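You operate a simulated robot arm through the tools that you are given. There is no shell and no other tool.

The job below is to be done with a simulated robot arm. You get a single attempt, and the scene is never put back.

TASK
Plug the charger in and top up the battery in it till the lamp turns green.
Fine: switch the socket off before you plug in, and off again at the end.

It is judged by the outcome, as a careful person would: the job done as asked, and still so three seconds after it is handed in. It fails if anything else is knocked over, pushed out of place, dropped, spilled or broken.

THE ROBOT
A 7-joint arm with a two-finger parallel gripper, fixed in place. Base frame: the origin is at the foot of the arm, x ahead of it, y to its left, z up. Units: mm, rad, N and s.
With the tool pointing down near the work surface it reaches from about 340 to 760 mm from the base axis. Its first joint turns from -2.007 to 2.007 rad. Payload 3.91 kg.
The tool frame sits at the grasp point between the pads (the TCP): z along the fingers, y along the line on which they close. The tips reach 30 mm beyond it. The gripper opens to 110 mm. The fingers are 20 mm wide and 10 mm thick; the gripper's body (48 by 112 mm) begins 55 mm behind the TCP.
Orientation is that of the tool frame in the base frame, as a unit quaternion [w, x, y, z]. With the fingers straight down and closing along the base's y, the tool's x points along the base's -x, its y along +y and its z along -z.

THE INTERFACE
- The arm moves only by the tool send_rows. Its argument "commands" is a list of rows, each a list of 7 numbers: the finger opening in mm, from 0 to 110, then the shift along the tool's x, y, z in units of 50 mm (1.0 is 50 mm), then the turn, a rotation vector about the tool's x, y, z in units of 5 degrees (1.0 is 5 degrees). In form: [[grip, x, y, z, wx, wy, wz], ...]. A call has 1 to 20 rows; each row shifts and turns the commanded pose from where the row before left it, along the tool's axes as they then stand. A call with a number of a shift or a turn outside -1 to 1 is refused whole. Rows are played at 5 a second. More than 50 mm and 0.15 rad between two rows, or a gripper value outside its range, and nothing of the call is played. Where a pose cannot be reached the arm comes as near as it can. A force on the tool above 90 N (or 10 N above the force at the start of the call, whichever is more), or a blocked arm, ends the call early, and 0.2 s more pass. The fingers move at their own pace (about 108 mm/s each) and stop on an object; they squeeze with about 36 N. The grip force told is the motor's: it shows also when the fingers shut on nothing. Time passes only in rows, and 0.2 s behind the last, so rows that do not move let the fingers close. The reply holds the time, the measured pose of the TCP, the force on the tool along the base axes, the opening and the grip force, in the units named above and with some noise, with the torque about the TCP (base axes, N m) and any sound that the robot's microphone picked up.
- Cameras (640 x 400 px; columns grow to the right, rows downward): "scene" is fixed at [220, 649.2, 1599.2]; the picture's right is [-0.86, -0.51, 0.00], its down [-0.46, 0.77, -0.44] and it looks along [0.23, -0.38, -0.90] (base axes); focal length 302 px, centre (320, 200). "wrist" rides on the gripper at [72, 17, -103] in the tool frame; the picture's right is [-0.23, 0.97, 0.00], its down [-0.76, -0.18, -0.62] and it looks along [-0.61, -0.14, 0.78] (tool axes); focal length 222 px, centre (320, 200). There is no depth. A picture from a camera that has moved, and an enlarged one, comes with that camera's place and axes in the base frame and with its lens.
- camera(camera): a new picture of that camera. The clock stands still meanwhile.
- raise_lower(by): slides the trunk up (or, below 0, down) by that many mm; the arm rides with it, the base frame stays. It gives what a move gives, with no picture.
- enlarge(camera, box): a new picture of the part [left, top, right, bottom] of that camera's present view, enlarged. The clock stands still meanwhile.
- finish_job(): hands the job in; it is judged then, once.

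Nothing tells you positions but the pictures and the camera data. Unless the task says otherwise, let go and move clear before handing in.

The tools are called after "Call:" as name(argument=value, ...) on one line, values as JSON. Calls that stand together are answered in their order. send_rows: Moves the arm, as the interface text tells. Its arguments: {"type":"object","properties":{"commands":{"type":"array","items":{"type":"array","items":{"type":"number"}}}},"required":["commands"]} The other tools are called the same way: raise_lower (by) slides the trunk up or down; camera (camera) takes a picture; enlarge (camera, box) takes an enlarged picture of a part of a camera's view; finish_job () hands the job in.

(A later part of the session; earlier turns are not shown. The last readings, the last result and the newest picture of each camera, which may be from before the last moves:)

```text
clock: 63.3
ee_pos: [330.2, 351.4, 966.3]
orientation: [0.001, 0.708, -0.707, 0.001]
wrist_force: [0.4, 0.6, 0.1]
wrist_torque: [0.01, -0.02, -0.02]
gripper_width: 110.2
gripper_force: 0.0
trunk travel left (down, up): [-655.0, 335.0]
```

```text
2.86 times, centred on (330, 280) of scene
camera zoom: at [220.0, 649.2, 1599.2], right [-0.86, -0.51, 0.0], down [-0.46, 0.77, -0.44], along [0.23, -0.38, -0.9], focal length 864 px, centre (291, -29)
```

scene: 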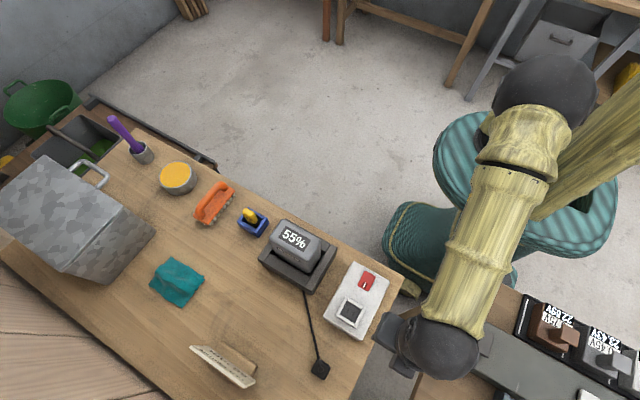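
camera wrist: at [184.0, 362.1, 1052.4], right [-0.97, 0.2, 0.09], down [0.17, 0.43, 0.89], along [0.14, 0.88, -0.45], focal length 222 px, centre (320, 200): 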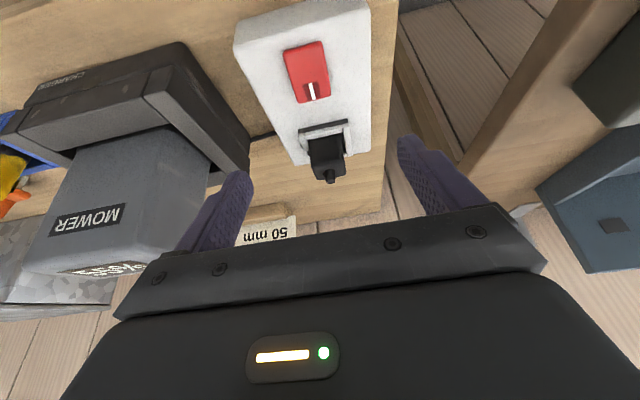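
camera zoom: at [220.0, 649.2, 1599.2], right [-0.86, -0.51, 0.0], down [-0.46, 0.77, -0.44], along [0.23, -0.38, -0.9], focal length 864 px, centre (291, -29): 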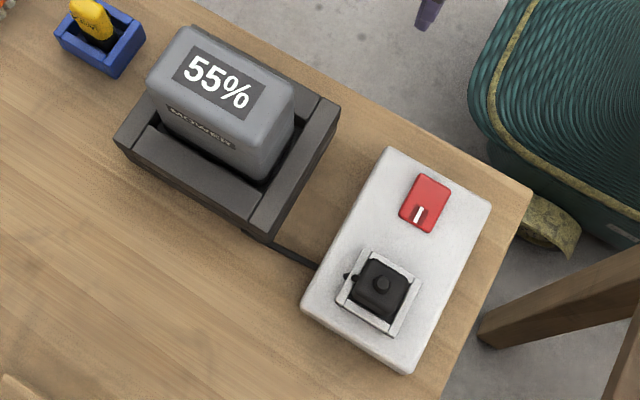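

The lamp is still dark and the display reads 55%. I'll wait a few seconds to see whether anything changes.

Call:
send_rows(commands=[[110, 0, 0, 0, 0, 0, 0], [110, 0, 0, 0, 0, 0, 0], [110, 0, 0, 0, 0, 0, 0], [110, 0, 0, 0, 0, 0, 0], [110, 0, 0, 0, 0, 0, 0], [110, 0, 0, 0, 0, 0, 0], [110, 0, 0, 0, 0, 0, 0], [110, 0, 0, 0, 0, 0, 0], [110, 0, 0, 0, 0, 0, 0], [110, 0, 0, 0, 0, 0, 0], [110, 0, 0, 0, 0, 0, 0], [110, 0, 0, 0, 0, 0, 0]])

Call:
enlarge(camera="wrist", box=[270, 180, 350, 230])

Call:
enlarge(camera="scene", box=[250, 210, 350, 310])

Call:
enlarge(camera="scene", box=[335, 260, 395, 330])

```text
clock: 65.9
ee_pos: [330.2, 352.3, 966.4]
orientation: [0.001, 0.708, -0.707, 0.002]
wrist_force: [-0.6, -0.2, 0.2]
wrist_torque: [0.02, 0.0, -0.01]
gripper_width: 110.1
gripper_force: 0.0
trunk travel left (down, up): [-655.0, 335.0]
```

```text
8.00 times, centred on (310, 205) of wrist
camera zoom: at [312.8, 280.9, 1072.1], right [-0.97, 0.23, 0.0], down [0.18, 0.76, 0.62], along [0.14, 0.61, -0.78], focal length 1777 px, centre (400, 160)
```

zoom: 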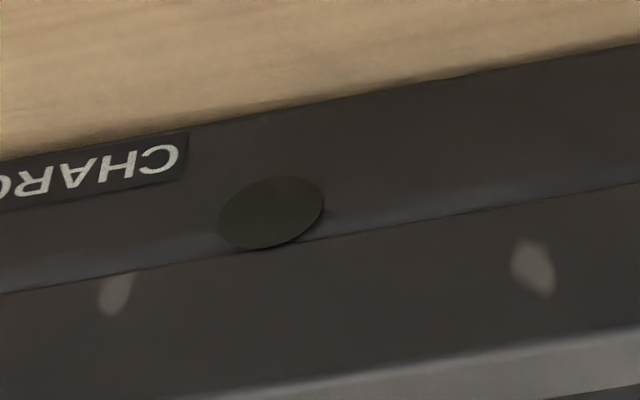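

```text
4.00 times, centred on (300, 260) of scene
camera zoom: at [220.0, 649.2, 1599.2], right [-0.86, -0.51, 0.0], down [-0.46, 0.77, -0.44], along [0.23, -0.38, -0.9], focal length 1209 px, centre (400, -40)
```

zoom: 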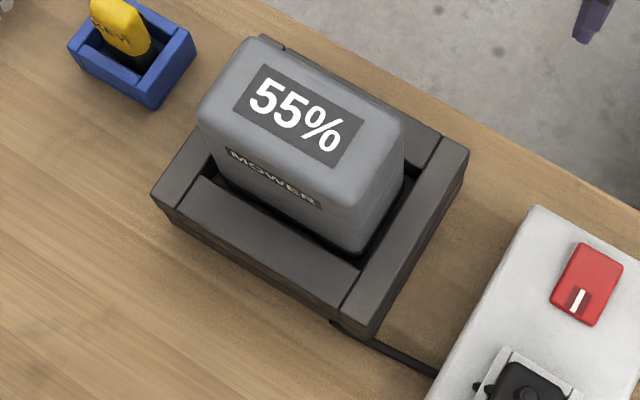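

```text
5.71 times, centred on (365, 295) of scene
camera zoom: at [220.0, 649.2, 1599.2], right [-0.86, -0.51, 0.0], down [-0.46, 0.77, -0.44], along [0.23, -0.38, -0.9], focal length 1727 px, centre (63, -343)
```

zoom: 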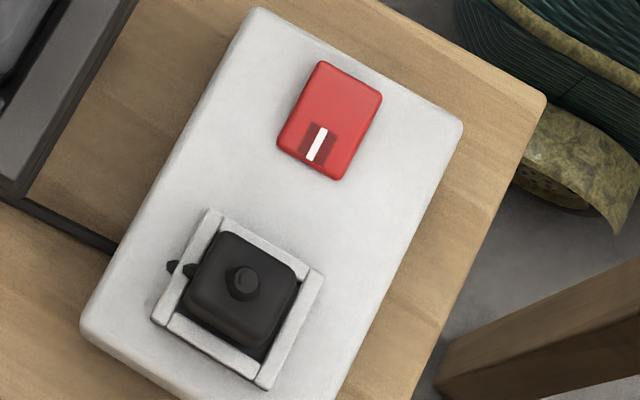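

There's still no power, so the plug isn't making proper contact. Before I touch it again I'll switch the socket off (press the −y end), then check the lamp once more to confirm the switch sense.

Call:
send_rows(commands=[[0, 0, 0.86, 0, 0, 0, 0], [0, 0, 0.86, 0, 0, 0, 0], [0, 0, 0.86, 0, 0, 0, 0], [0, -0.72, 0, 0, 0, 0, 0], [0, -0.72, 0, 0, 0, 0, 0], [0, -0.72, 0, 0, 0, 0, 0], [0, 0, 0, 0.4, 0, 0, 0], [0, 0, 0, 0.3, 0, 0, 0], [0, 0, 0, 0.1, 0, 0, 0], [0, 0, 0, 0, 0, 0, 0]])

Call:
enlarge(camera="wrist", box=[240, 90, 400, 190])

```text
clock: 68.1
ee_pos: [201.4, 457.4, 926.5]
orientation: [-0.001, 0.708, -0.706, 0.001]
wrist_force: [-0.2, -0.1, 0.2]
wrist_torque: [0.01, -0.04, 0.01]
gripper_width: 0.0
gripper_force: 35.7
trunk travel left (down, up): [-655.0, 335.0]
```

```text
4.00 times, centred on (320, 140) of wrist
camera zoom: at [184.8, 386.7, 1032.0], right [-0.97, 0.23, 0.0], down [0.18, 0.76, 0.62], along [0.14, 0.61, -0.78], focal length 888 px, centre (320, 440)
```

zoom: 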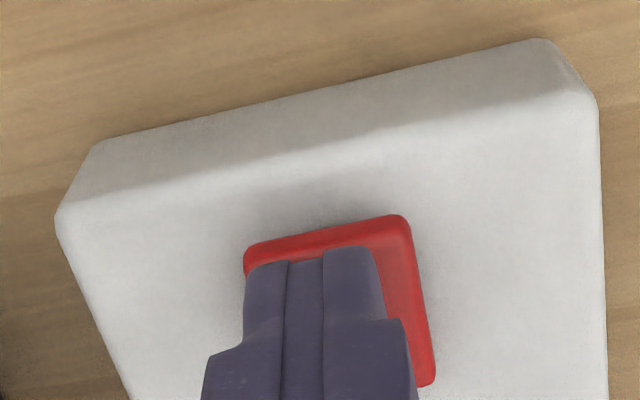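

Call:
send_rows(commands=[[0, 0, 0, 0.04, 0, 0, 0], [0, 0, 0, 0.04, 0, 0, 0], [0, 0, 0, 0.04, 0, 0, 0], [0, 0, 0, 0.04, 0, 0, 0], [0, 0, 0, 0.02, 0, 0, 0], [0, 0, 0, 0, 0, 0, 0]])

Call:
camera(camera="scene")

```text
clock: 69.5
ee_pos: [201.9, 457.3, 918.2]
orientation: [0.0, 0.708, -0.706, 0.001]
wrist_force: [1.4, -3.1, 5.4]
wrist_torque: [-0.03, -0.05, 0.0]
gripper_width: 0.2
gripper_force: 35.9
trunk travel left (down, up): [-655.0, 335.0]
```

```text
taken
```

scene: 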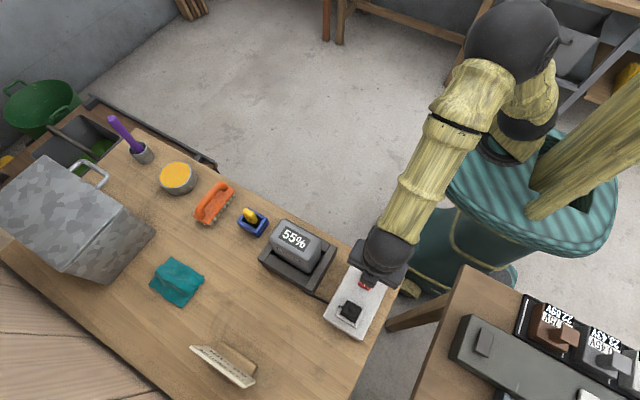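

Call:
send_rows(commands=[[0, 0, 0, 0.03, 0, 0, 0], [0, 0, 0, 0, 0, 0, 0], [0, 0, 0, -0.3, 0, 0, 0], [0, -0.43, 0, -0.7, 0, 0, 0], [0, 0, 0, 0, 0, 0, 0]])

Call:
enlarge(camera="wrist", box=[240, 90, 400, 190])

```text
clock: 70.7
ee_pos: [200.7, 480.6, 967.5]
orientation: [0.001, 0.708, -0.707, 0.001]
wrist_force: [0.2, 0.0, 0.0]
wrist_torque: [0.02, -0.01, 0.01]
gripper_width: 0.1
gripper_force: 36.3
trunk travel left (down, up): [-655.0, 335.0]
```

```text
4.00 times, centred on (320, 140) of wrist
camera zoom: at [183.4, 409.7, 1072.0], right [-0.97, 0.23, 0.0], down [0.18, 0.76, 0.62], along [0.14, 0.61, -0.78], focal length 888 px, centre (320, 440)
```

zoom: 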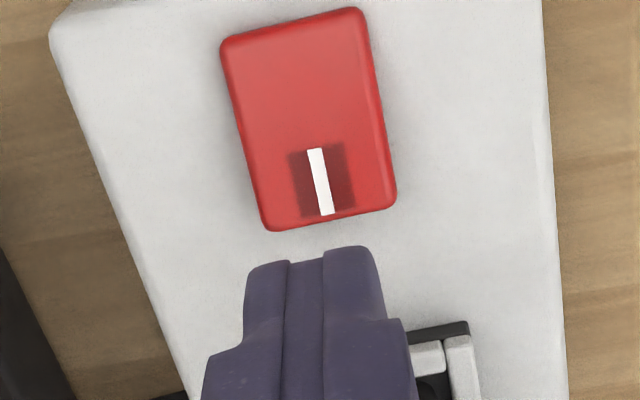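

The rocker is back to OFF. I'll check the lamp in this state too, to rule out a reversed switch.

Call:
send_rows(commands=[[0, 0.87, 0, 0, 0, 0, 0], [0, 0.87, 0, 0, 0, 0, 0], [0, 0.87, 0, 0, 0, 0, 0], [110, 0, -0.86, 0, 0, 0, 0], [110, 0, -0.86, 0, 0, 0, 0], [110, 0, -0.86, 0, 0, 0, 0], [110, 0, 0, 0, 0, 0, 0], [110, 0, 0, 0, 0, 0, 0]])

Call:
enlarge(camera="wrist", box=[230, 150, 390, 250])

Call:
enlarge(camera="scene", box=[335, 285, 375, 325])

```text
clock: 72.5
ee_pos: [331.6, 350.0, 967.6]
orientation: [0.0, 0.708, -0.707, 0.001]
wrist_force: [0.3, 0.1, 0.9]
wrist_torque: [-0.05, 0.03, -0.01]
gripper_width: 109.9
gripper_force: 0.1
trunk travel left (down, up): [-655.0, 335.0]
```

```text
4.00 times, centred on (310, 200) of wrist
camera zoom: at [314.5, 279.7, 1073.0], right [-0.97, 0.23, 0.0], down [0.18, 0.76, 0.62], along [0.14, 0.61, -0.78], focal length 888 px, centre (360, 200)
```

zoom: 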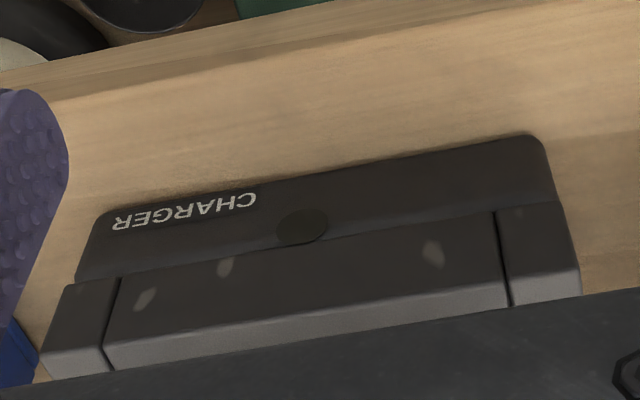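

```text
10.00 times, centred on (355, 305) of scene
camera zoom: at [220.0, 649.2, 1599.2], right [-0.86, -0.51, 0.0], down [-0.46, 0.77, -0.44], along [0.23, -0.38, -0.9], focal length 3022 px, centre (-30, -850)
```

zoom: 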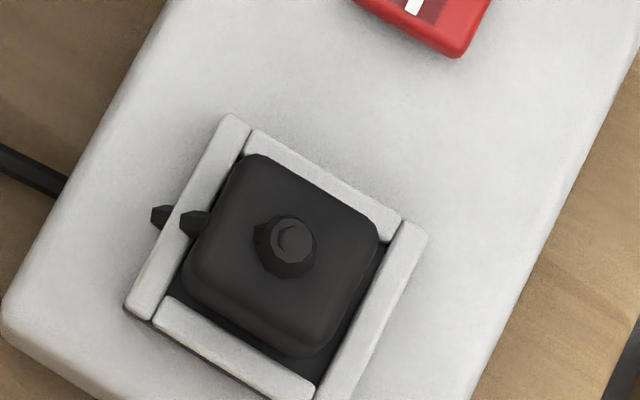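

The lamp is dark in both positions, though with the switch ON it may have had a faint tint. I'll zoom in to compare the colour in the OFF state.

Call:
enlarge(camera="wrist", box=[270, 180, 350, 230])

Call:
enlarge(camera="wrist", box=[295, 198, 315, 212])

```text
8.00 times, centred on (310, 205) of wrist
camera zoom: at [314.5, 279.7, 1073.0], right [-0.97, 0.23, 0.0], down [0.18, 0.76, 0.62], along [0.14, 0.61, -0.78], focal length 1777 px, centre (400, 160)
```

zoom: 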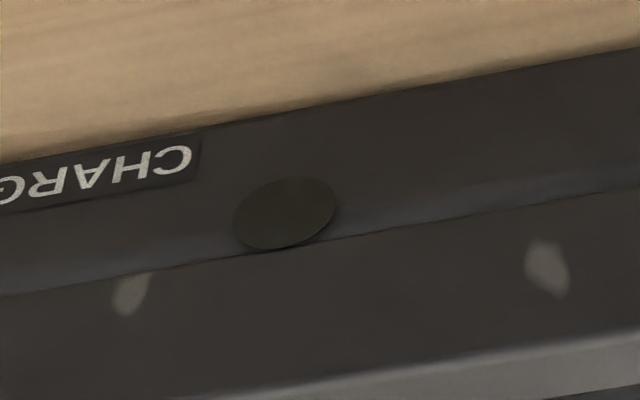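

```text
16.00 times, centred on (305, 205) of wrist
camera zoom: at [314.5, 279.7, 1073.0], right [-0.97, 0.23, 0.0], down [0.18, 0.76, 0.62], along [0.14, 0.61, -0.78], focal length 3554 px, centre (560, 120)
```

zoom: 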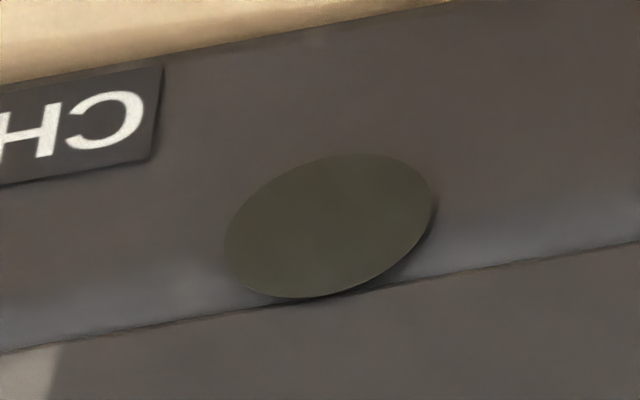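

It's the same dark olive in both states, so the lamp is simply unlit and the plug isn't connected. The plug sits about 0.9 mm toward +x, so its pins may be resting on the slot edges. With the socket OFF, I'll regrasp it and work it gently until it drops in.

Call:
send_rows(commands=[[60, 0, 0.87, -0.15, 0, 0, 0], [60, 0, 0.87, -0.15, 0, 0, 0], [60, 0, 0.87, -0.15, 0, 0, 0], [60, -0.995, 0, 0, 0, 0, 0], [60, -0.995, 0, 0, 0, 0, 0], [60, -0.995, 0, 0, 0, 0, 0], [60, -0.995, 0, 0, 0, 0, 0], [60, 0, 0, 0, 0, 0, 0], [60, 0, 0, 0, 0, 0, 0]])

Call:
enlarge(camera="wrist", box=[220, 70, 420, 195])

```text
clock: 74.5
ee_pos: [199.7, 548.6, 989.6]
orientation: [-0.001, 0.708, -0.707, 0.002]
wrist_force: [0.4, -0.2, 0.2]
wrist_torque: [-0.02, -0.03, -0.03]
gripper_width: 60.2
gripper_force: 0.0
trunk travel left (down, up): [-655.0, 335.0]
```

```text
3.20 times, centred on (320, 132) of wrist
camera zoom: at [183.8, 477.8, 1095.0], right [-0.97, 0.23, 0.0], down [0.18, 0.76, 0.62], along [0.14, 0.61, -0.78], focal length 711 px, centre (320, 416)
```

zoom: 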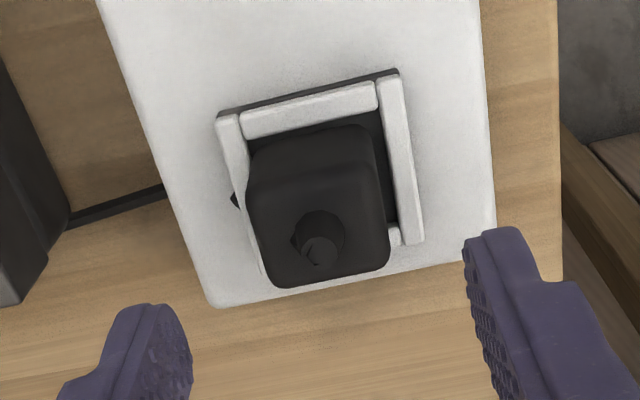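

Aligned over the plug. I'll descend and regrasp it at the same height.

Call:
send_rows(commands=[[60, 0, 0, 0.5, 0, 0, 0], [60, 0, 0, 0.4, 0, 0, 0], [60, 0, 0, 0.14, 0, 0, 0], [60, 0, 0, 0, 0, 0, 0], [30, 0, 0, 0, 0, 0, 0], [0, 0, 0, 0, 0, 0, 0], [0, 0, 0, 0, 0, 0, 0], [0, 0, 0, 0, 0, 0, 0]])

Call:
enlarge(camera="wrist", box=[250, 90, 390, 190])

```text
clock: 76.3
ee_pos: [199.4, 546.9, 937.7]
orientation: [0.0, 0.708, -0.706, 0.001]
wrist_force: [1.1, 0.7, -0.5]
wrist_torque: [0.05, -0.05, -0.04]
gripper_width: 32.9
gripper_force: 36.3
trunk travel left (down, up): [-655.0, 335.0]
```

```text
4.00 times, centred on (320, 140) of wrist
camera zoom: at [182.9, 476.8, 1043.6], right [-0.97, 0.23, 0.0], down [0.18, 0.76, 0.62], along [0.14, 0.61, -0.78], focal length 888 px, centre (320, 440)
```

zoom: 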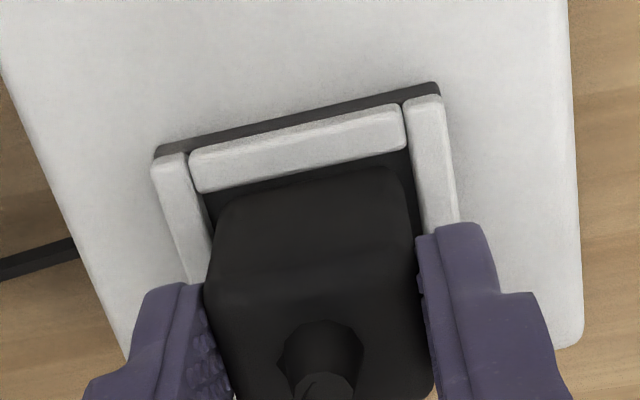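

Regrasped. I'll apply a light downward force and sweep slowly toward −x, watching for a drop.

Call:
send_rows(commands=[[0, 0, 0, 0.025, 0, 0, 0], [0, 0, 0, 0, 0, 0, 0], [0, 0, 0.01, 0, 0, 0, 0], [0, 0, 0.01, 0, 0, 0, 0], [0, 0, 0, 0, 0, 0, 0]])

```text
clock: 77.5
ee_pos: [198.3, 547.8, 936.5]
orientation: [-0.002, 0.707, -0.707, -0.001]
wrist_force: [4.0, -1.2, 19.4]
wrist_torque: [-0.11, -0.09, -0.01]
gripper_width: 33.0
gripper_force: 36.2
trunk travel left (down, up): [-655.0, 335.0]
```

Call:
send_rows(commands=[[0, 0, 0.012, -0.01, 0, 0, 0], [0, 0, 0.012, 0, 0, 0, 0], [0, 0, 0, 0, 0, 0, 0]])

```text
clock: 78.3
ee_pos: [199.8, 548.4, 937.0]
orientation: [-0.003, 0.707, -0.707, 0.001]
wrist_force: [10.8, 1.0, 24.3]
wrist_torque: [0.05, -0.43, -0.02]
gripper_width: 32.9
gripper_force: 36.3
trunk travel left (down, up): [-655.0, 335.0]
```

Friction is taking up the sweep. I'll ease off the downward force and re-centre before trying small offsets.

Call:
send_rows(commands=[[0, 0, 0, -0.03, 0, 0, 0], [0, 0, 0, 0, 0, 0, 0]])

```text
clock: 78.9
ee_pos: [198.9, 548.1, 938.1]
orientation: [0.0, 0.708, -0.706, 0.002]
wrist_force: [11.8, 0.6, 14.6]
wrist_torque: [0.08, -0.47, -0.03]
gripper_width: 33.0
gripper_force: 36.6
trunk travel left (down, up): [-655.0, 335.0]
```

A sideways force of 12 N shows the plug has reached the −x rail. I'll use that to find the true centre: ease off, then sweep toward +x with light contact to find the other rail.

Call:
send_rows(commands=[[0, 0, 0, -0.02, 0, 0, 0], [0, 0, 0, 0, 0, 0, 0]])

```text
clock: 79.5
ee_pos: [197.3, 547.5, 937.5]
orientation: [0.001, 0.708, -0.706, 0.001]
wrist_force: [7.2, 1.0, 2.9]
wrist_torque: [0.07, -0.29, -0.06]
gripper_width: 33.1
gripper_force: 36.1
trunk travel left (down, up): [-655.0, 335.0]
```

Call:
send_rows(commands=[[0, 0, -0.02, 0, 0, 0, 0], [0, 0, 0, 0, 0, 0, 0]])

```text
clock: 80.1
ee_pos: [198.3, 547.6, 938.5]
orientation: [0.001, 0.708, -0.707, 0.001]
wrist_force: [2.1, -1.6, -0.4]
wrist_torque: [-0.12, -0.11, 0.02]
gripper_width: 32.8
gripper_force: 35.7
trunk travel left (down, up): [-655.0, 335.0]
```

Call:
send_rows(commands=[[0, 0, -0.03, 0.01, 0, 0, 0], [0, 0, 0, 0, 0, 0, 0]])

```text
clock: 80.7
ee_pos: [199.1, 548.6, 939.2]
orientation: [0.0, 0.707, -0.707, 0.001]
wrist_force: [-0.1, 0.1, 0.4]
wrist_torque: [0.02, 0.01, -0.02]
gripper_width: 32.8
gripper_force: 36.1
trunk travel left (down, up): [-655.0, 335.0]
```

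Call:
send_rows(commands=[[0, 0, -0.03, 0.015, 0, 0, 0], [0, 0, 0, 0, 0, 0, 0]])

```text
clock: 81.3
ee_pos: [200.3, 549.0, 937.7]
orientation: [-0.001, 0.708, -0.706, 0.0]
wrist_force: [-2.6, 0.9, 3.5]
wrist_torque: [0.03, 0.21, 0.02]
gripper_width: 33.3
gripper_force: 36.3
trunk travel left (down, up): [-655.0, 335.0]
```

Free play in x is only about 2 mm, and centre is 1.5 mm back. I'll return to the x centre and do the same along y.

Call:
send_rows(commands=[[0, 0, 0.03, 0, 0, 0, 0], [0, -0.03, 0, 0, 0, 0, 0], [0, 0, 0, 0, 0, 0, 0]])

```text
clock: 82.1
ee_pos: [200.2, 549.5, 936.5]
orientation: [0.0, -0.707, 0.707, -0.002]
wrist_force: [1.9, -4.9, 5.5]
wrist_torque: [-0.2, 0.06, 0.09]
gripper_width: 32.8
gripper_force: 36.2
trunk travel left (down, up): [-655.0, 335.0]
```

Call:
send_rows(commands=[[0, 0.03, 0, -0.005, 0, 0, 0], [0, 0, 0, 0, 0, 0, 0]])

```text
clock: 82.7
ee_pos: [201.4, 547.7, 938.4]
orientation: [0.001, -0.707, 0.707, 0.0]
wrist_force: [3.2, 2.5, 5.3]
wrist_torque: [0.17, -0.07, -0.07]
gripper_width: 32.9
gripper_force: 35.8
trunk travel left (down, up): [-655.0, 335.0]
```

Call:
send_rows(commands=[[0, 0.03, 0, -0.01, 0, 0, 0], [0, 0, 0, 0, 0, 0, 0]])

```text
clock: 83.3
ee_pos: [199.3, 546.0, 937.9]
orientation: [-0.001, 0.707, -0.707, 0.001]
wrist_force: [0.4, 4.3, 4.5]
wrist_torque: [0.19, 0.02, -0.05]
gripper_width: 33.0
gripper_force: 35.9
trunk travel left (down, up): [-655.0, 335.0]
```

The y centre is where I started, with about ±1 mm of play. I'll lift slightly to release friction, centre up and press straight down.

Call:
send_rows(commands=[[0, 0, 0, -0.1, 0, 0, 0], [0, -0.03, 0, 0, 0, 0, 0], [0, 0, 0, 0, 0, 0, 0]])

Call:
send_rows(commands=[[0, 0, 0, 0.04, 0, 0, 0], [0, 0, 0, 0.04, 0, 0, 0], [0, 0, 0, 0.03, 0, 0, 0], [0, 0, 0, 0, 0, 0, 0]])

```text
clock: 84.1
ee_pos: [199.9, 548.5, 942.7]
orientation: [0.001, 0.708, -0.706, 0.002]
wrist_force: [0.6, 0.4, -1.5]
wrist_torque: [-0.02, 0.03, -0.01]
gripper_width: 32.9
gripper_force: 36.3
trunk travel left (down, up): [-655.0, 335.0]
```

```text
clock: 85.1
ee_pos: [199.8, 548.4, 937.0]
orientation: [0.001, 0.708, -0.706, 0.001]
wrist_force: [1.3, 0.2, 3.4]
wrist_torque: [0.0, 0.05, -0.02]
gripper_width: 32.9
gripper_force: 35.7
trunk travel left (down, up): [-655.0, 335.0]
```

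Centred with almost no side force. Now I'll push straight down in steps.

Call:
send_rows(commands=[[0, 0, 0, 0.04, 0, 0, 0], [0, 0, 0, 0.04, 0, 0, 0], [0, 0, 0, 0, 0, 0, 0]])

```text
clock: 85.9
ee_pos: [199.4, 548.3, 938.5]
orientation: [-0.004, 0.708, -0.706, -0.001]
wrist_force: [2.0, 2.9, 35.2]
wrist_torque: [-0.08, 0.08, 0.0]
gripper_width: 32.6
gripper_force: 36.7
trunk travel left (down, up): [-655.0, 335.0]
```

35 N and it's still firm. I'll go a bit further, up to about 65 N, staying below the limit.

Call:
send_rows(commands=[[0, 0, 0, 0.03, 0, 0, 0], [0, 0, 0, 0.02, 0, 0, 0], [0, 0, 0, 0, 0, 0, 0]])

```text
clock: 86.7
ee_pos: [200.5, 548.8, 937.1]
orientation: [0.004, -0.707, 0.707, 0.0]
wrist_force: [4.0, 4.4, 45.4]
wrist_torque: [0.05, -0.02, 0.04]
gripper_width: 32.9
gripper_force: 36.0
trunk travel left (down, up): [-655.0, 335.0]
```

Call:
enlarge(camera="wrist", box=[250, 90, 390, 190])

Call:
camera(camera="scene")

```text
4.00 times, centred on (320, 140) of wrist
camera zoom: at [183.0, 476.2, 1041.0], right [-0.97, 0.23, 0.0], down [0.17, 0.76, 0.63], along [0.15, 0.61, -0.78], focal length 888 px, centre (320, 440)
```

zoom: 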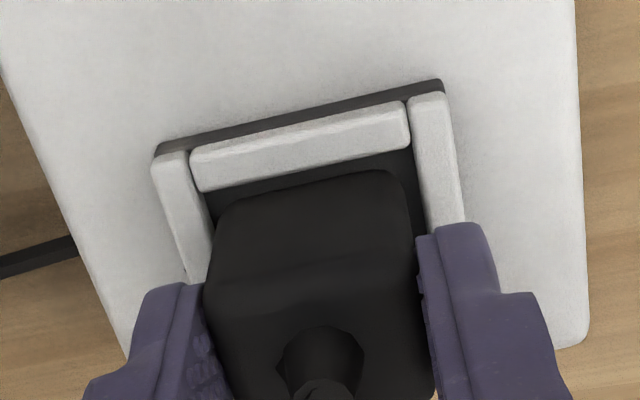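

```text
taken
```

scene: 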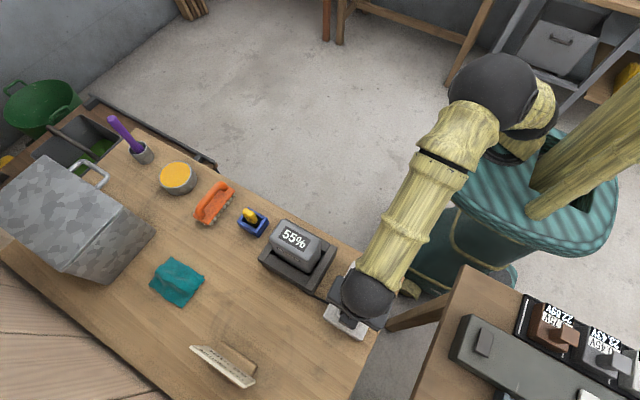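

The plug now feels snug and centred. I'll relax the force, release carefully, rise, and check its position from above.

Call:
send_rows(commands=[[0, 0, 0, -0.11, 0, 0, 0], [0, 0, 0, 0, 0, 0, 0], [36, 0, 0, 0, 0, 0, 0], [50, 0, 0, 0, 0, 0, 0], [60, 0, 0, 0, 0, 0, 0], [60, 0, 0, -0.5, 0, 0, 0], [60, 0, 0, -0.5, 0, 0, 0], [60, 0.8, 0, 0, 0, 0, 0], [60, 0.8, 0, 0, 0, 0, 0], [60, 0, 0, 0, 0, 0, 0]])

Call:
enlarge(camera="scene", box=[335, 285, 375, 325])

```text
clock: 88.9
ee_pos: [198.3, 470.1, 987.2]
orientation: [0.0, 0.708, -0.706, 0.002]
wrist_force: [-0.6, -0.7, 0.5]
wrist_torque: [-0.03, -0.02, 0.02]
gripper_width: 60.0
gripper_force: 0.0
trunk travel left (down, up): [-655.0, 335.0]
```

```text
10.00 times, centred on (355, 305) of scene
camera zoom: at [220.0, 649.2, 1599.2], right [-0.86, -0.51, 0.0], down [-0.46, 0.77, -0.44], along [0.23, -0.38, -0.9], focal length 3022 px, centre (-30, -850)
```

zoom: 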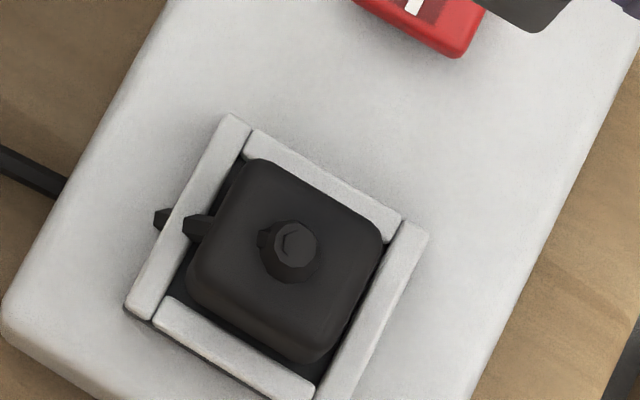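

The plug is better centred now. I'll switch ON by pressing the "I" end again.

Call:
send_rows(commands=[[0, -0.3, -0.05, 0, 0, 0, 0], [0, 0, 0, 0.5, 0, 0, 0], [0, 0, 0, 0.5, 0, 0, 0], [0, 0, 0, 0.2, 0, 0, 0], [0, 0, 0, 0.05, 0, 0, 0], [0, 0, 0, 0.04, 0, 0, 0], [0, 0, 0, 0.04, 0, 0, 0], [0, 0, 0, 0.04, 0, 0, 0], [0, 0, 0, 0.03, 0, 0, 0], [0, 0, 0, 0, 0, 0, 0]])

```text
clock: 91.1
ee_pos: [202.6, 483.4, 917.3]
orientation: [-0.002, 0.707, -0.707, 0.001]
wrist_force: [-0.3, 5.1, 12.7]
wrist_torque: [-0.02, 0.04, -0.04]
gripper_width: 0.1
gripper_force: 35.8
trunk travel left (down, up): [-655.0, 335.0]
```

Call:
send_rows(commands=[[0, 0, 0, 0.02, 0, 0, 0], [0, 0, 0, -0.3, 0, 0, 0], [0, 0, 0, -0.7, 0, 0, 0], [0, 0.9, 0, 0, 0, 0, 0], [0, 0.9, 0, 0, 0, 0, 0], [0, 0.86, 0, 0, 0, 0, 0], [110, 0, -0.86, 0, 0, 0, 0], [110, 0, -0.86, 0, 0, 0, 0], [110, 0, -0.86, 0, 0, 0, 0], [110, 0, 0, 0, 0, 0, 0]])

Call:
enlarge(camera="wrist", box=[230, 150, 390, 250])

Call:
enlarge(camera="scene", box=[250, 210, 410, 350])

```text
clock: 93.3
ee_pos: [332.4, 351.8, 968.4]
orientation: [0.0, 0.708, -0.706, 0.001]
wrist_force: [0.4, 1.0, -0.9]
wrist_torque: [0.01, -0.01, -0.02]
gripper_width: 109.9
gripper_force: 0.0
trunk travel left (down, up): [-655.0, 335.0]
```

```text
4.00 times, centred on (310, 200) of wrist
camera zoom: at [315.5, 280.8, 1073.7], right [-0.97, 0.23, 0.0], down [0.17, 0.76, 0.62], along [0.14, 0.61, -0.78], focal length 888 px, centre (360, 200)
```

zoom: 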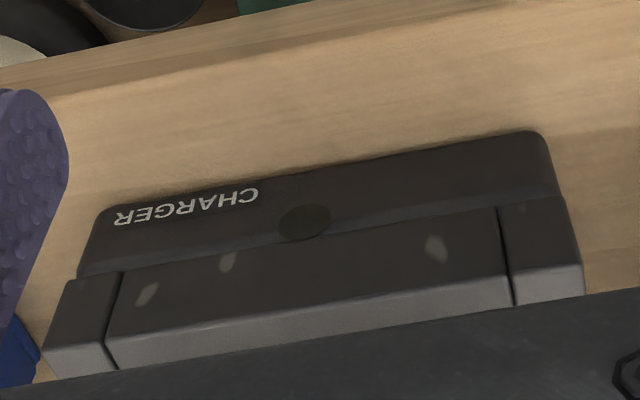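

```text
2.86 times, centred on (330, 280) of scene
camera zoom: at [220.0, 649.2, 1599.2], right [-0.86, -0.51, 0.0], down [-0.46, 0.77, -0.44], along [0.23, -0.38, -0.9], focal length 864 px, centre (291, -29)
```

zoom: 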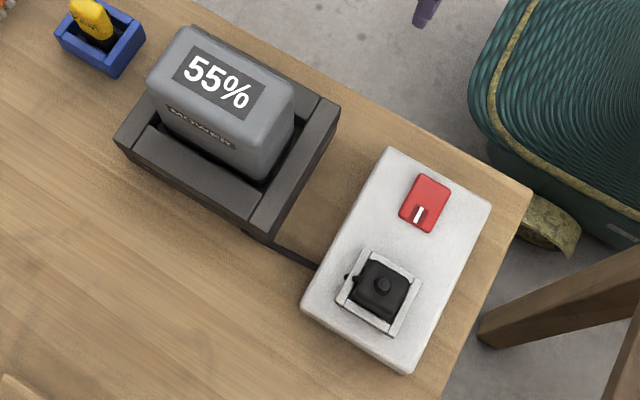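

Still no power with the plug centred and the "I" end down. I'll test the opposite rocker position with the plug properly centred, since that combination hasn't been checked yet.

Call:
send_rows(commands=[[0, 0, 0.86, 0, 0, 0, 0], [0, 0, 0.86, 0, 0, 0, 0], [0, 0, 0.9, 0, 0, 0, 0], [0, -0.71, 0, 0, 0, 0, 0], [0, -0.71, 0, 0, 0, 0, 0], [0, -0.71, 0, 0, 0, 0, 0], [0, 0, 0, 0.4, 0, 0, 0], [0, 0, 0, 0.3, 0, 0, 0], [0, 0, 0, 0.15, 0, 0, 0], [0, 0, 0, 0.05, 0, 0, 0], [0, 0, 0, 0.04, 0, 0, 0], [0, 0, 0, 0.04, 0, 0, 0], [0, 0, 0, 0.04, 0, 0, 0], [0, 0, 0, 0, 0, 0, 0]])

```text
clock: 96.3
ee_pos: [200.0, 455.2, 917.7]
orientation: [-0.003, 0.707, -0.707, 0.0]
wrist_force: [-1.1, -3.4, 39.3]
wrist_torque: [0.34, 0.13, -0.34]
gripper_width: 0.0
gripper_force: 35.8
trunk travel left (down, up): [-655.0, 335.0]
```

Call:
send_rows(commands=[[0, 0, 0, -0.3, 0, 0, 0], [0, 0, 0, -0.7, 0, 0, 0], [0, 0.7, 0, 0, 0, 0, 0], [0, 0.7, 0, 0, 0, 0, 0], [0, 0.7, 0, 0, 0, 0, 0], [110, 0, -0.88, 0, 0, 0, 0], [110, 0, -0.88, 0, 0, 0, 0], [110, 0, -0.88, 0, 0, 0, 0], [110, 0, 0, 0, 0, 0, 0], [110, 0, 0, 0, 0, 0, 0]])

Call:
enlarge(camera="wrist", box=[230, 150, 390, 250])

Call:
enlarge(camera="scene", box=[250, 210, 410, 350])

```text
clock: 98.5
ee_pos: [332.2, 350.0, 969.0]
orientation: [0.0, 0.708, -0.706, 0.001]
wrist_force: [-0.5, 0.0, 0.6]
wrist_torque: [-0.01, 0.01, -0.02]
gripper_width: 110.0
gripper_force: 0.0
trunk travel left (down, up): [-655.0, 335.0]
```

```text
4.00 times, centred on (310, 200) of wrist
camera zoom: at [314.1, 279.8, 1073.8], right [-0.97, 0.23, 0.0], down [0.18, 0.76, 0.62], along [0.14, 0.61, -0.78], focal length 888 px, centre (360, 200)
```

zoom: 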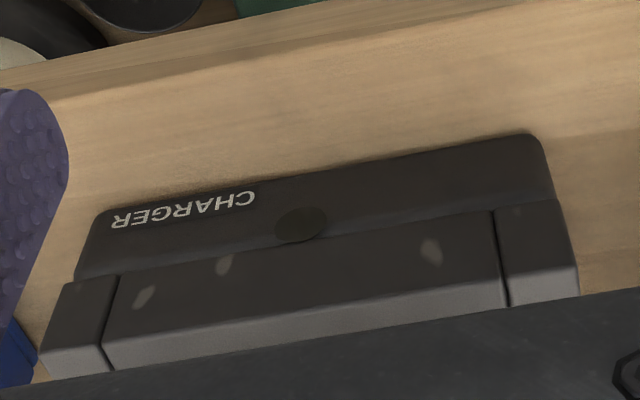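

```text
2.86 times, centred on (330, 280) of scene
camera zoom: at [220.0, 649.2, 1599.2], right [-0.86, -0.51, 0.0], down [-0.46, 0.77, -0.44], along [0.23, -0.38, -0.9], focal length 864 px, centre (291, -29)
```

zoom: 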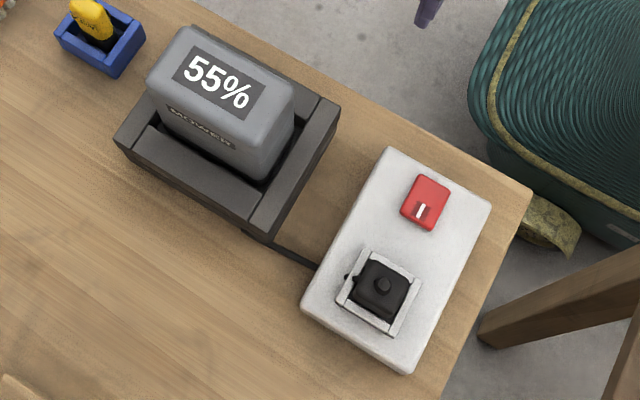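

It's dark either way, so the plug isn't making contact at this depth. The socket is OFF now, so I can work on it. I'll measure real heights by touch, starting with the board top, to find out how deep the plug actually sits.

Call:
send_rows(commands=[[0, 0, 0.82, 0, 0, 0, 0], [0, 0, 0.82, 0, 0, 0, 0], [0, 0, 0.82, 0, 0, 0, 0], [0, 0, 0.82, 0, 0, 0, 0], [0, -0.8, 0, 0, 0, 0, 0], [0, -0.8, 0, 0, 0, 0, 0], [0, -0.8, 0, 0, 0, 0, 0], [0, -0.8, 0, 0, 0, 0, 0], [0, 0, 0, 0.5, 0, 0, 0], [0, 0, 0, 0.4, 0, 0, 0], [0, 0, 0, 0.1, 0, 0, 0], [0, 0, 0, 0, 0, 0, 0]])

Call:
send_rows(commands=[[0, 0, 0, 0.03, 0, 0, 0], [0, 0, 0, 0.03, 0, 0, 0], [0, 0, 0, 0.03, 0, 0, 0], [0, 0, 0, 0, 0, 0, 0]])

```text
clock: 101.1
ee_pos: [168.8, 511.2, 914.1]
orientation: [0.0, 0.708, -0.706, 0.002]
wrist_force: [-0.4, -0.6, -0.1]
wrist_torque: [0.0, -0.02, -0.01]
gripper_width: 0.0
gripper_force: 35.8
trunk travel left (down, up): [-655.0, 335.0]
```

```text
clock: 102.1
ee_pos: [168.6, 512.0, 910.8]
orientation: [0.0, 0.708, -0.706, 0.001]
wrist_force: [-0.3, 0.3, -0.2]
wrist_torque: [-0.01, -0.01, 0.01]
gripper_width: 0.1
gripper_force: 35.3
trunk travel left (down, up): [-655.0, 335.0]
```

Call:
send_rows(commands=[[0, 0, 0, 0.03, 0, 0, 0], [0, 0, 0, 0.03, 0, 0, 0], [0, 0, 0, 0, 0, 0, 0]])

Call:
send_rows(commands=[[0, 0, 0, 0.03, 0, 0, 0], [0, 0, 0, 0.03, 0, 0, 0], [0, 0, 0, 0, 0, 0, 0]])

```text
clock: 102.9
ee_pos: [169.3, 512.0, 910.3]
orientation: [-0.003, 0.708, -0.707, 0.0]
wrist_force: [2.8, 6.4, 29.9]
wrist_torque: [-0.07, -0.02, 0.04]
gripper_width: 0.0
gripper_force: 36.2
trunk travel left (down, up): [-655.0, 335.0]
```

```text
clock: 103.7
ee_pos: [168.0, 512.6, 910.5]
orientation: [-0.007, 0.708, -0.707, -0.001]
wrist_force: [4.0, 6.3, 58.0]
wrist_torque: [-0.33, -0.09, 0.31]
gripper_width: 0.1
gripper_force: 36.4
trunk travel left (down, up): [-655.0, 335.0]
```

The board top is at z ≈ 880.4. Next I'll touch the −x rail top beside the plug.

Call:
send_rows(commands=[[0, 0, 0, -0.3, 0, 0, 0], [0, 0, 0, -0.3, 0, 0, 0], [0, -0.78, 0, 0, 0, 0, 0], [0, 0, 0, 0, 0, 0, 0]])

Call:
enlarge(camera="wrist", box=[240, 90, 400, 190])

```text
clock: 104.7
ee_pos: [167.0, 550.7, 934.7]
orientation: [0.001, 0.708, -0.706, 0.002]
wrist_force: [-0.2, 0.1, -0.9]
wrist_torque: [-0.04, 0.03, -0.02]
gripper_width: 0.0
gripper_force: 36.3
trunk travel left (down, up): [-655.0, 335.0]
```

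```text
4.00 times, centred on (320, 140) of wrist
camera zoom: at [149.6, 479.7, 1039.4], right [-0.97, 0.23, 0.0], down [0.18, 0.76, 0.62], along [0.14, 0.6, -0.78], focal length 888 px, centre (320, 440)
```

zoom: 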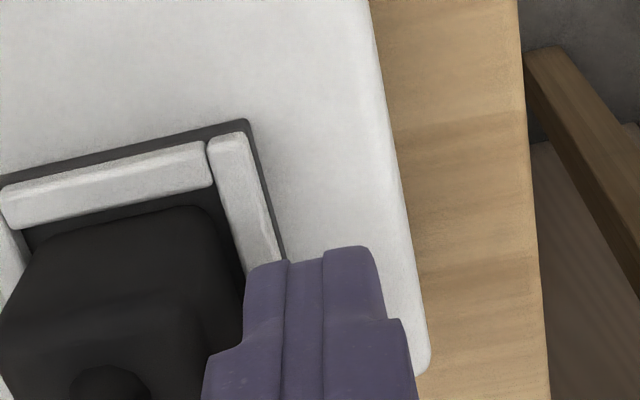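

Call:
send_rows(commands=[[0, 0, 0, 0.06, 0, 0, 0], [0, 0, 0, 0.06, 0, 0, 0], [0, 0, 0, 0.06, 0, 0, 0], [0, 0, 0, 0, 0, 0, 0]])

Call:
send_rows(commands=[[0, 0, 0, 0.03, 0, 0, 0], [0, 0, 0, 0.03, 0, 0, 0], [0, 0, 0, 0, 0, 0, 0]])

```text
clock: 105.7
ee_pos: [167.3, 550.7, 927.0]
orientation: [0.0, 0.708, -0.706, 0.0]
wrist_force: [0.2, 0.0, -0.8]
wrist_torque: [0.01, -0.01, 0.01]
gripper_width: 0.0
gripper_force: 36.6
trunk travel left (down, up): [-655.0, 335.0]
```

```text
clock: 106.5
ee_pos: [167.3, 550.2, 921.8]
orientation: [0.0, -0.707, 0.707, -0.002]
wrist_force: [-0.2, -0.6, -0.6]
wrist_torque: [0.0, 0.0, -0.05]
gripper_width: 0.0
gripper_force: 36.1
trunk travel left (down, up): [-655.0, 335.0]
```

Call:
send_rows(commands=[[0, 0, 0, -0.06, 0, 0, 0], [0, 0, -0.08, 0, 0, 0, 0], [0, 0, 0, 0.06, 0, 0, 0], [0, 0, 0, 0.03, 0, 0, 0], [0, 0, 0, 0, 0, 0, 0]])

```text
clock: 107.7
ee_pos: [170.3, 550.7, 924.7]
orientation: [-0.004, 0.707, -0.707, 0.0]
wrist_force: [-1.2, 2.5, 29.9]
wrist_torque: [-0.04, -0.34, 0.01]
gripper_width: 0.1
gripper_force: 36.0
trunk travel left (down, up): [-655.0, 335.0]
```

Call:
send_rows(commands=[[0, 0, 0, 0, 0, 0, 0]])

Call:
send_rows(commands=[[0, 0, 0, 0.01, 0, 0, 0]])

Call:
enlarge(camera="wrist", box=[220, 90, 380, 190])

```text
clock: 108.1
ee_pos: [171.7, 550.5, 924.5]
orientation: [-0.003, 0.708, -0.706, -0.001]
wrist_force: [0.5, 4.5, 35.4]
wrist_torque: [-0.04, -0.44, 0.09]
gripper_width: 0.0
gripper_force: 35.7
trunk travel left (down, up): [-655.0, 335.0]
```

```text
clock: 108.5
ee_pos: [171.1, 550.7, 923.9]
orientation: [-0.004, 0.708, -0.706, 0.0]
wrist_force: [-1.0, 3.7, 39.4]
wrist_torque: [-0.03, -0.47, 0.05]
gripper_width: 0.0
gripper_force: 35.6
trunk travel left (down, up): [-655.0, 335.0]
```

```text
4.00 times, centred on (300, 140) of wrist
camera zoom: at [154.0, 479.0, 1028.7], right [-0.97, 0.23, 0.0], down [0.17, 0.76, 0.63], along [0.14, 0.61, -0.78], focal length 888 px, centre (400, 440)
```

zoom: 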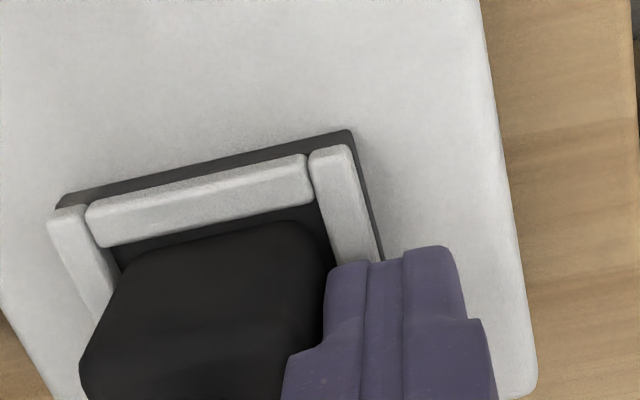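

The rail top is at z ≈ 894. Now I'll touch the table at a free spot to find out how far below the rail the plug's lowest point really is.

Call:
send_rows(commands=[[0, 0, 0, -0.4, 0, 0, 0], [0, 0, 0, -0.9, 0, 0, 0], [0, -0.2, -0.5, -0.3, 0, 0, 0], [0, -0.9, 0, 0, 0, 0, 0], [0, -0.85, 0, 0, 0, 0, 0], [0, 0, 0, 0.9, 0, 0, 0], [0, 0, 0, 0.9, 0, 0, 0], [0, 0, 0, 0.4, 0, 0, 0], [0, 0, 0, 0, 0, 0, 0]])

```text
clock: 110.5
ee_pos: [197.6, 648.1, 891.1]
orientation: [-0.001, 0.708, -0.706, 0.001]
wrist_force: [0.2, 0.0, -0.6]
wrist_torque: [-0.02, -0.01, 0.0]
gripper_width: 0.0
gripper_force: 36.7
trunk travel left (down, up): [-655.0, 335.0]
```

Call:
send_rows(commands=[[0, 0, 0, 0.12, 0, 0, 0], [0, 0, 0, 0.1, 0, 0, 0], [0, 0, 0, 0.04, 0, 0, 0], [0, 0, 0, 0, 0, 0, 0]])

Call:
send_rows(commands=[[0, 0, 0, 0.03, 0, 0, 0], [0, 0, 0, 0.03, 0, 0, 0], [0, 0, 0, 0, 0, 0, 0]])

Call:
send_rows(commands=[[0, 0, 0, 0.03, 0, 0, 0], [0, 0, 0, 0.03, 0, 0, 0], [0, 0, 0, 0, 0, 0, 0]])

```text
clock: 111.5
ee_pos: [197.8, 648.7, 876.9]
orientation: [-0.001, 0.707, -0.707, 0.001]
wrist_force: [-0.5, -0.2, 0.5]
wrist_torque: [0.0, -0.01, 0.03]
gripper_width: 0.1
gripper_force: 36.2
trunk travel left (down, up): [-655.0, 335.0]
```

```text
clock: 112.3
ee_pos: [197.3, 648.5, 874.1]
orientation: [0.001, 0.708, -0.706, 0.001]
wrist_force: [-0.2, 0.0, -0.7]
wrist_torque: [-0.03, 0.01, -0.01]
gripper_width: 0.0
gripper_force: 35.5
trunk travel left (down, up): [-655.0, 335.0]
```

```text
clock: 113.1
ee_pos: [197.2, 648.5, 871.7]
orientation: [0.001, 0.708, -0.706, 0.001]
wrist_force: [-0.5, 0.3, 0.9]
wrist_torque: [0.0, 0.01, -0.02]
gripper_width: 0.3
gripper_force: 36.4
trunk travel left (down, up): [-655.0, 335.0]
```

Call:
send_rows(commands=[[0, 0, 0, 0.03, 0, 0, 0], [0, 0, 0, 0.03, 0, 0, 0], [0, 0, 0, 0, 0, 0, 0]])

```text
clock: 113.9
ee_pos: [196.9, 649.1, 870.5]
orientation: [-0.002, 0.708, -0.706, 0.001]
wrist_force: [-0.4, 3.1, 13.1]
wrist_torque: [-0.04, 0.05, -0.01]
gripper_width: 0.0
gripper_force: 35.8
trunk travel left (down, up): [-655.0, 335.0]
```

The table is at z ≈ 840.5, so the plug's lowest point is at about z 887, right on the socket floor and 7 mm below the rails. If it has pins, they're standing on the floor instead of in the slots. I'll pick the plug up and tip it so the scene camera can see its underside.

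Call:
send_rows(commands=[[0, 0, 0, -0.4, 0, 0, 0], [60, 0, 0, -0.9, 0, 0, 0], [60, 0, 0, -0.9, 0, 0, 0], [60, 0, -0.05, -0.25, 0, 0, 0], [60, 0.98, 0, 0, 0, 0, 0], [60, 0.96, 0, 0, 0, 0, 0], [60, 0, 0, 0, 0, 0, 0], [60, 0, 0, 0, 0, 0, 0]])

Call:
enlarge(camera="wrist", box=[220, 70, 420, 195])

```text
clock: 115.7
ee_pos: [195.2, 553.0, 990.1]
orientation: [0.0, 0.709, -0.705, 0.002]
wrist_force: [-1.0, 0.4, 0.7]
wrist_torque: [-0.01, -0.05, -0.01]
gripper_width: 59.7
gripper_force: 0.1
trunk travel left (down, up): [-655.0, 335.0]
```

```text
3.20 times, centred on (320, 132) of wrist
camera zoom: at [177.9, 482.3, 1095.6], right [-0.98, 0.22, 0.0], down [0.17, 0.76, 0.62], along [0.14, 0.61, -0.78], focal length 711 px, centre (320, 416)
```

zoom: 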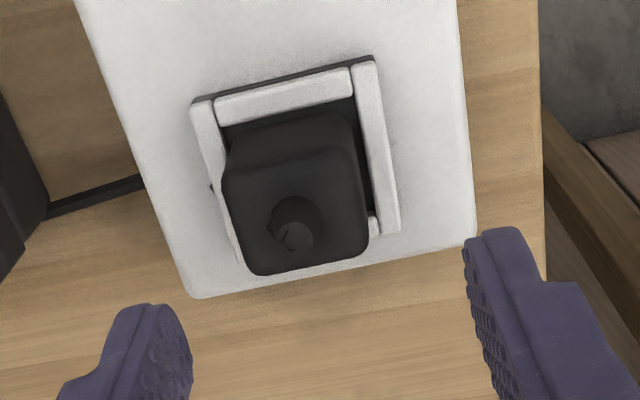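

I've drifted about 4.6 mm in −x with a 0.3° yaw error. I'll correct both, descend and grip.

Call:
send_rows(commands=[[60, 0.02, -0.09, 0, 0, 0, 0.06], [60, 0, 0, 0, 0, 0, 0], [60, 0, 0, 0, 0, 0, 0]])

```text
clock: 116.5
ee_pos: [202.0, 551.1, 990.3]
orientation: [0.001, -0.706, 0.709, -0.002]
wrist_force: [0.8, -0.2, 0.3]
wrist_torque: [0.0, 0.03, 0.0]
gripper_width: 60.1
gripper_force: 0.1
trunk travel left (down, up): [-655.0, 335.0]
```

Call:
send_rows(commands=[[60, 0, 0, 0, 0, 0, 0], [60, 0, 0, 0, 0, 0, 0]])

Call:
enlarge(camera="wrist", box=[220, 70, 420, 195])

```text
clock: 117.1
ee_pos: [204.0, 552.0, 990.3]
orientation: [0.0, -0.706, 0.709, -0.002]
wrist_force: [-0.2, 0.5, -0.3]
wrist_torque: [0.0, -0.02, -0.01]
gripper_width: 59.7
gripper_force: 0.0
trunk travel left (down, up): [-655.0, 335.0]
```

```text
3.20 times, centred on (320, 132) of wrist
camera zoom: at [185.9, 480.3, 1095.9], right [-0.97, 0.23, 0.0], down [0.18, 0.76, 0.62], along [0.15, 0.6, -0.78], focal length 711 px, centre (320, 416)
```

zoom: 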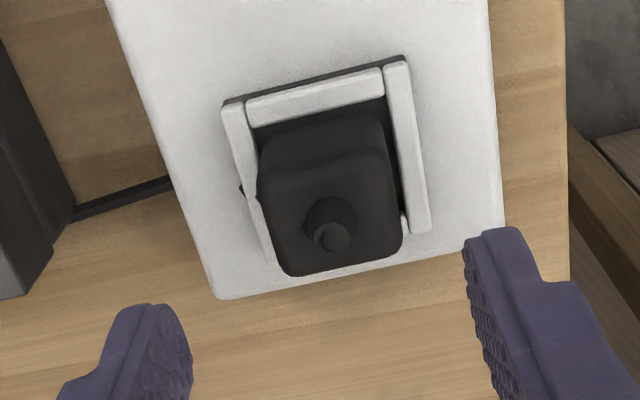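

Call:
send_rows(commands=[[60, 0.01, 0.07, 0, 0, 0, 0], [60, 0, 0, 0, 0, 0, 0], [60, 0, 0, 0, 0, 0, 0], [60, 0, 0, 0, 0, 0, 0]])

```text
clock: 118.1
ee_pos: [199.8, 549.9, 990.2]
orientation: [0.0, -0.706, 0.709, -0.001]
wrist_force: [-0.2, -0.4, -0.1]
wrist_torque: [0.01, 0.0, 0.03]
gripper_width: 60.2
gripper_force: 0.0
trunk travel left (down, up): [-655.0, 335.0]
```

Call:
send_rows(commands=[[60, 0, 0, 0.5, 0, 0, 0], [60, 0, 0, 0.4, 0, 0, 0], [60, 0, 0, 0.13, 0, 0, 0], [60, 0, 0, 0, 0, 0, 0], [30, 0, 0, 0, 0, 0, 0], [0, 0, 0, 0, 0, 0, 0], [0, 0, 0, 0, 0, 0, 0], [0, 0, 0, -0.3, 0, 0, 0], [0, 0, 0, -0.5, 0, 0, 0], [0, 0, 0, -0.5, 0, 0, 0], [0, 0.6, 0, 0, 0, 0, 0], [0, 0.6, 0, 0, 0, 0, 0], [0, 0, 0, 0, 0, 0, 0]])

Call:
camera(camera="wrist")

```text
clock: 120.9
ee_pos: [202.2, 488.6, 1005.5]
orientation: [0.0, -0.706, 0.709, -0.003]
wrist_force: [0.3, 1.4, -0.2]
wrist_torque: [-0.03, 0.03, -0.02]
gripper_width: 32.9
gripper_force: 35.8
trunk travel left (down, up): [-655.0, 335.0]
```

```text
taken
camera wrist: at [184.1, 418.7, 1112.0], right [-0.97, 0.23, 0.0], down [0.18, 0.76, 0.62], along [0.15, 0.6, -0.78], focal length 222 px, centre (320, 200)
```

wrist: 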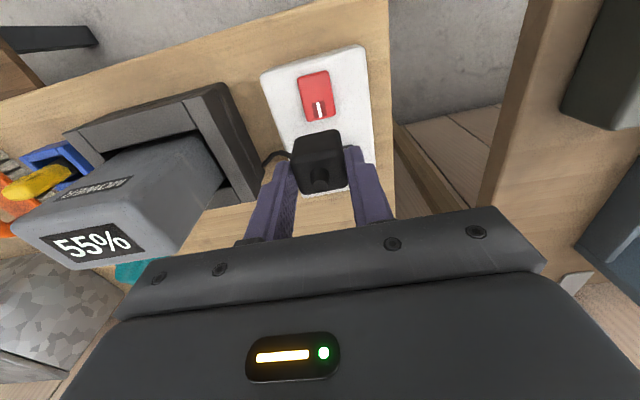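

The plug is held clear of everything. I'll tilt it outward in stages so the scene camera can see its underside in profile.

Call:
send_rows(commands=[[0, 0, 0, 0, 0, -1, 0], [0, 0, 0, 0, 0, -1, 0], [0, 0, 0, 0, 0, -1, 0], [0, 0, 0, 0, 0, -1, 0], [0, 0, 0, 0, 0, -1, 0], [0, 0, 0, 0, 0, -1, 0], [0, 0, 0, 0, 0, -1, 0], [0, 0, 0, 0, 0, -1, 0], [0, 0, 0, 0, 0, -1, 0], [0, 0, 0, 0, 0, 0, 0]])

Call:
camera(camera="scene")

```text
clock: 123.1
ee_pos: [199.9, 490.0, 1004.8]
orientation: [0.272, -0.653, 0.654, 0.268]
wrist_force: [0.1, -0.6, -0.6]
wrist_torque: [-0.01, -0.01, 0.0]
gripper_width: 33.0
gripper_force: 35.8
trunk travel left (down, up): [-655.0, 335.0]
```

```text
taken
```

scene: 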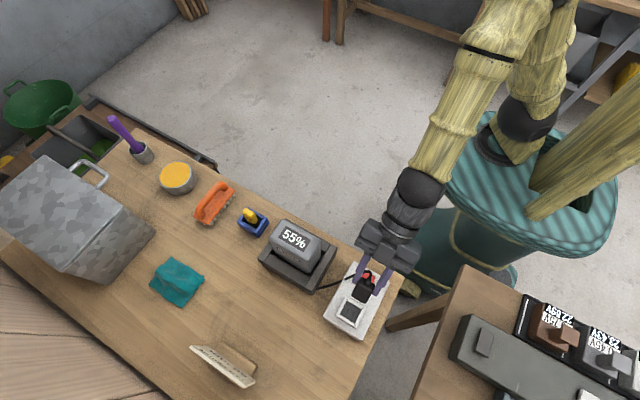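

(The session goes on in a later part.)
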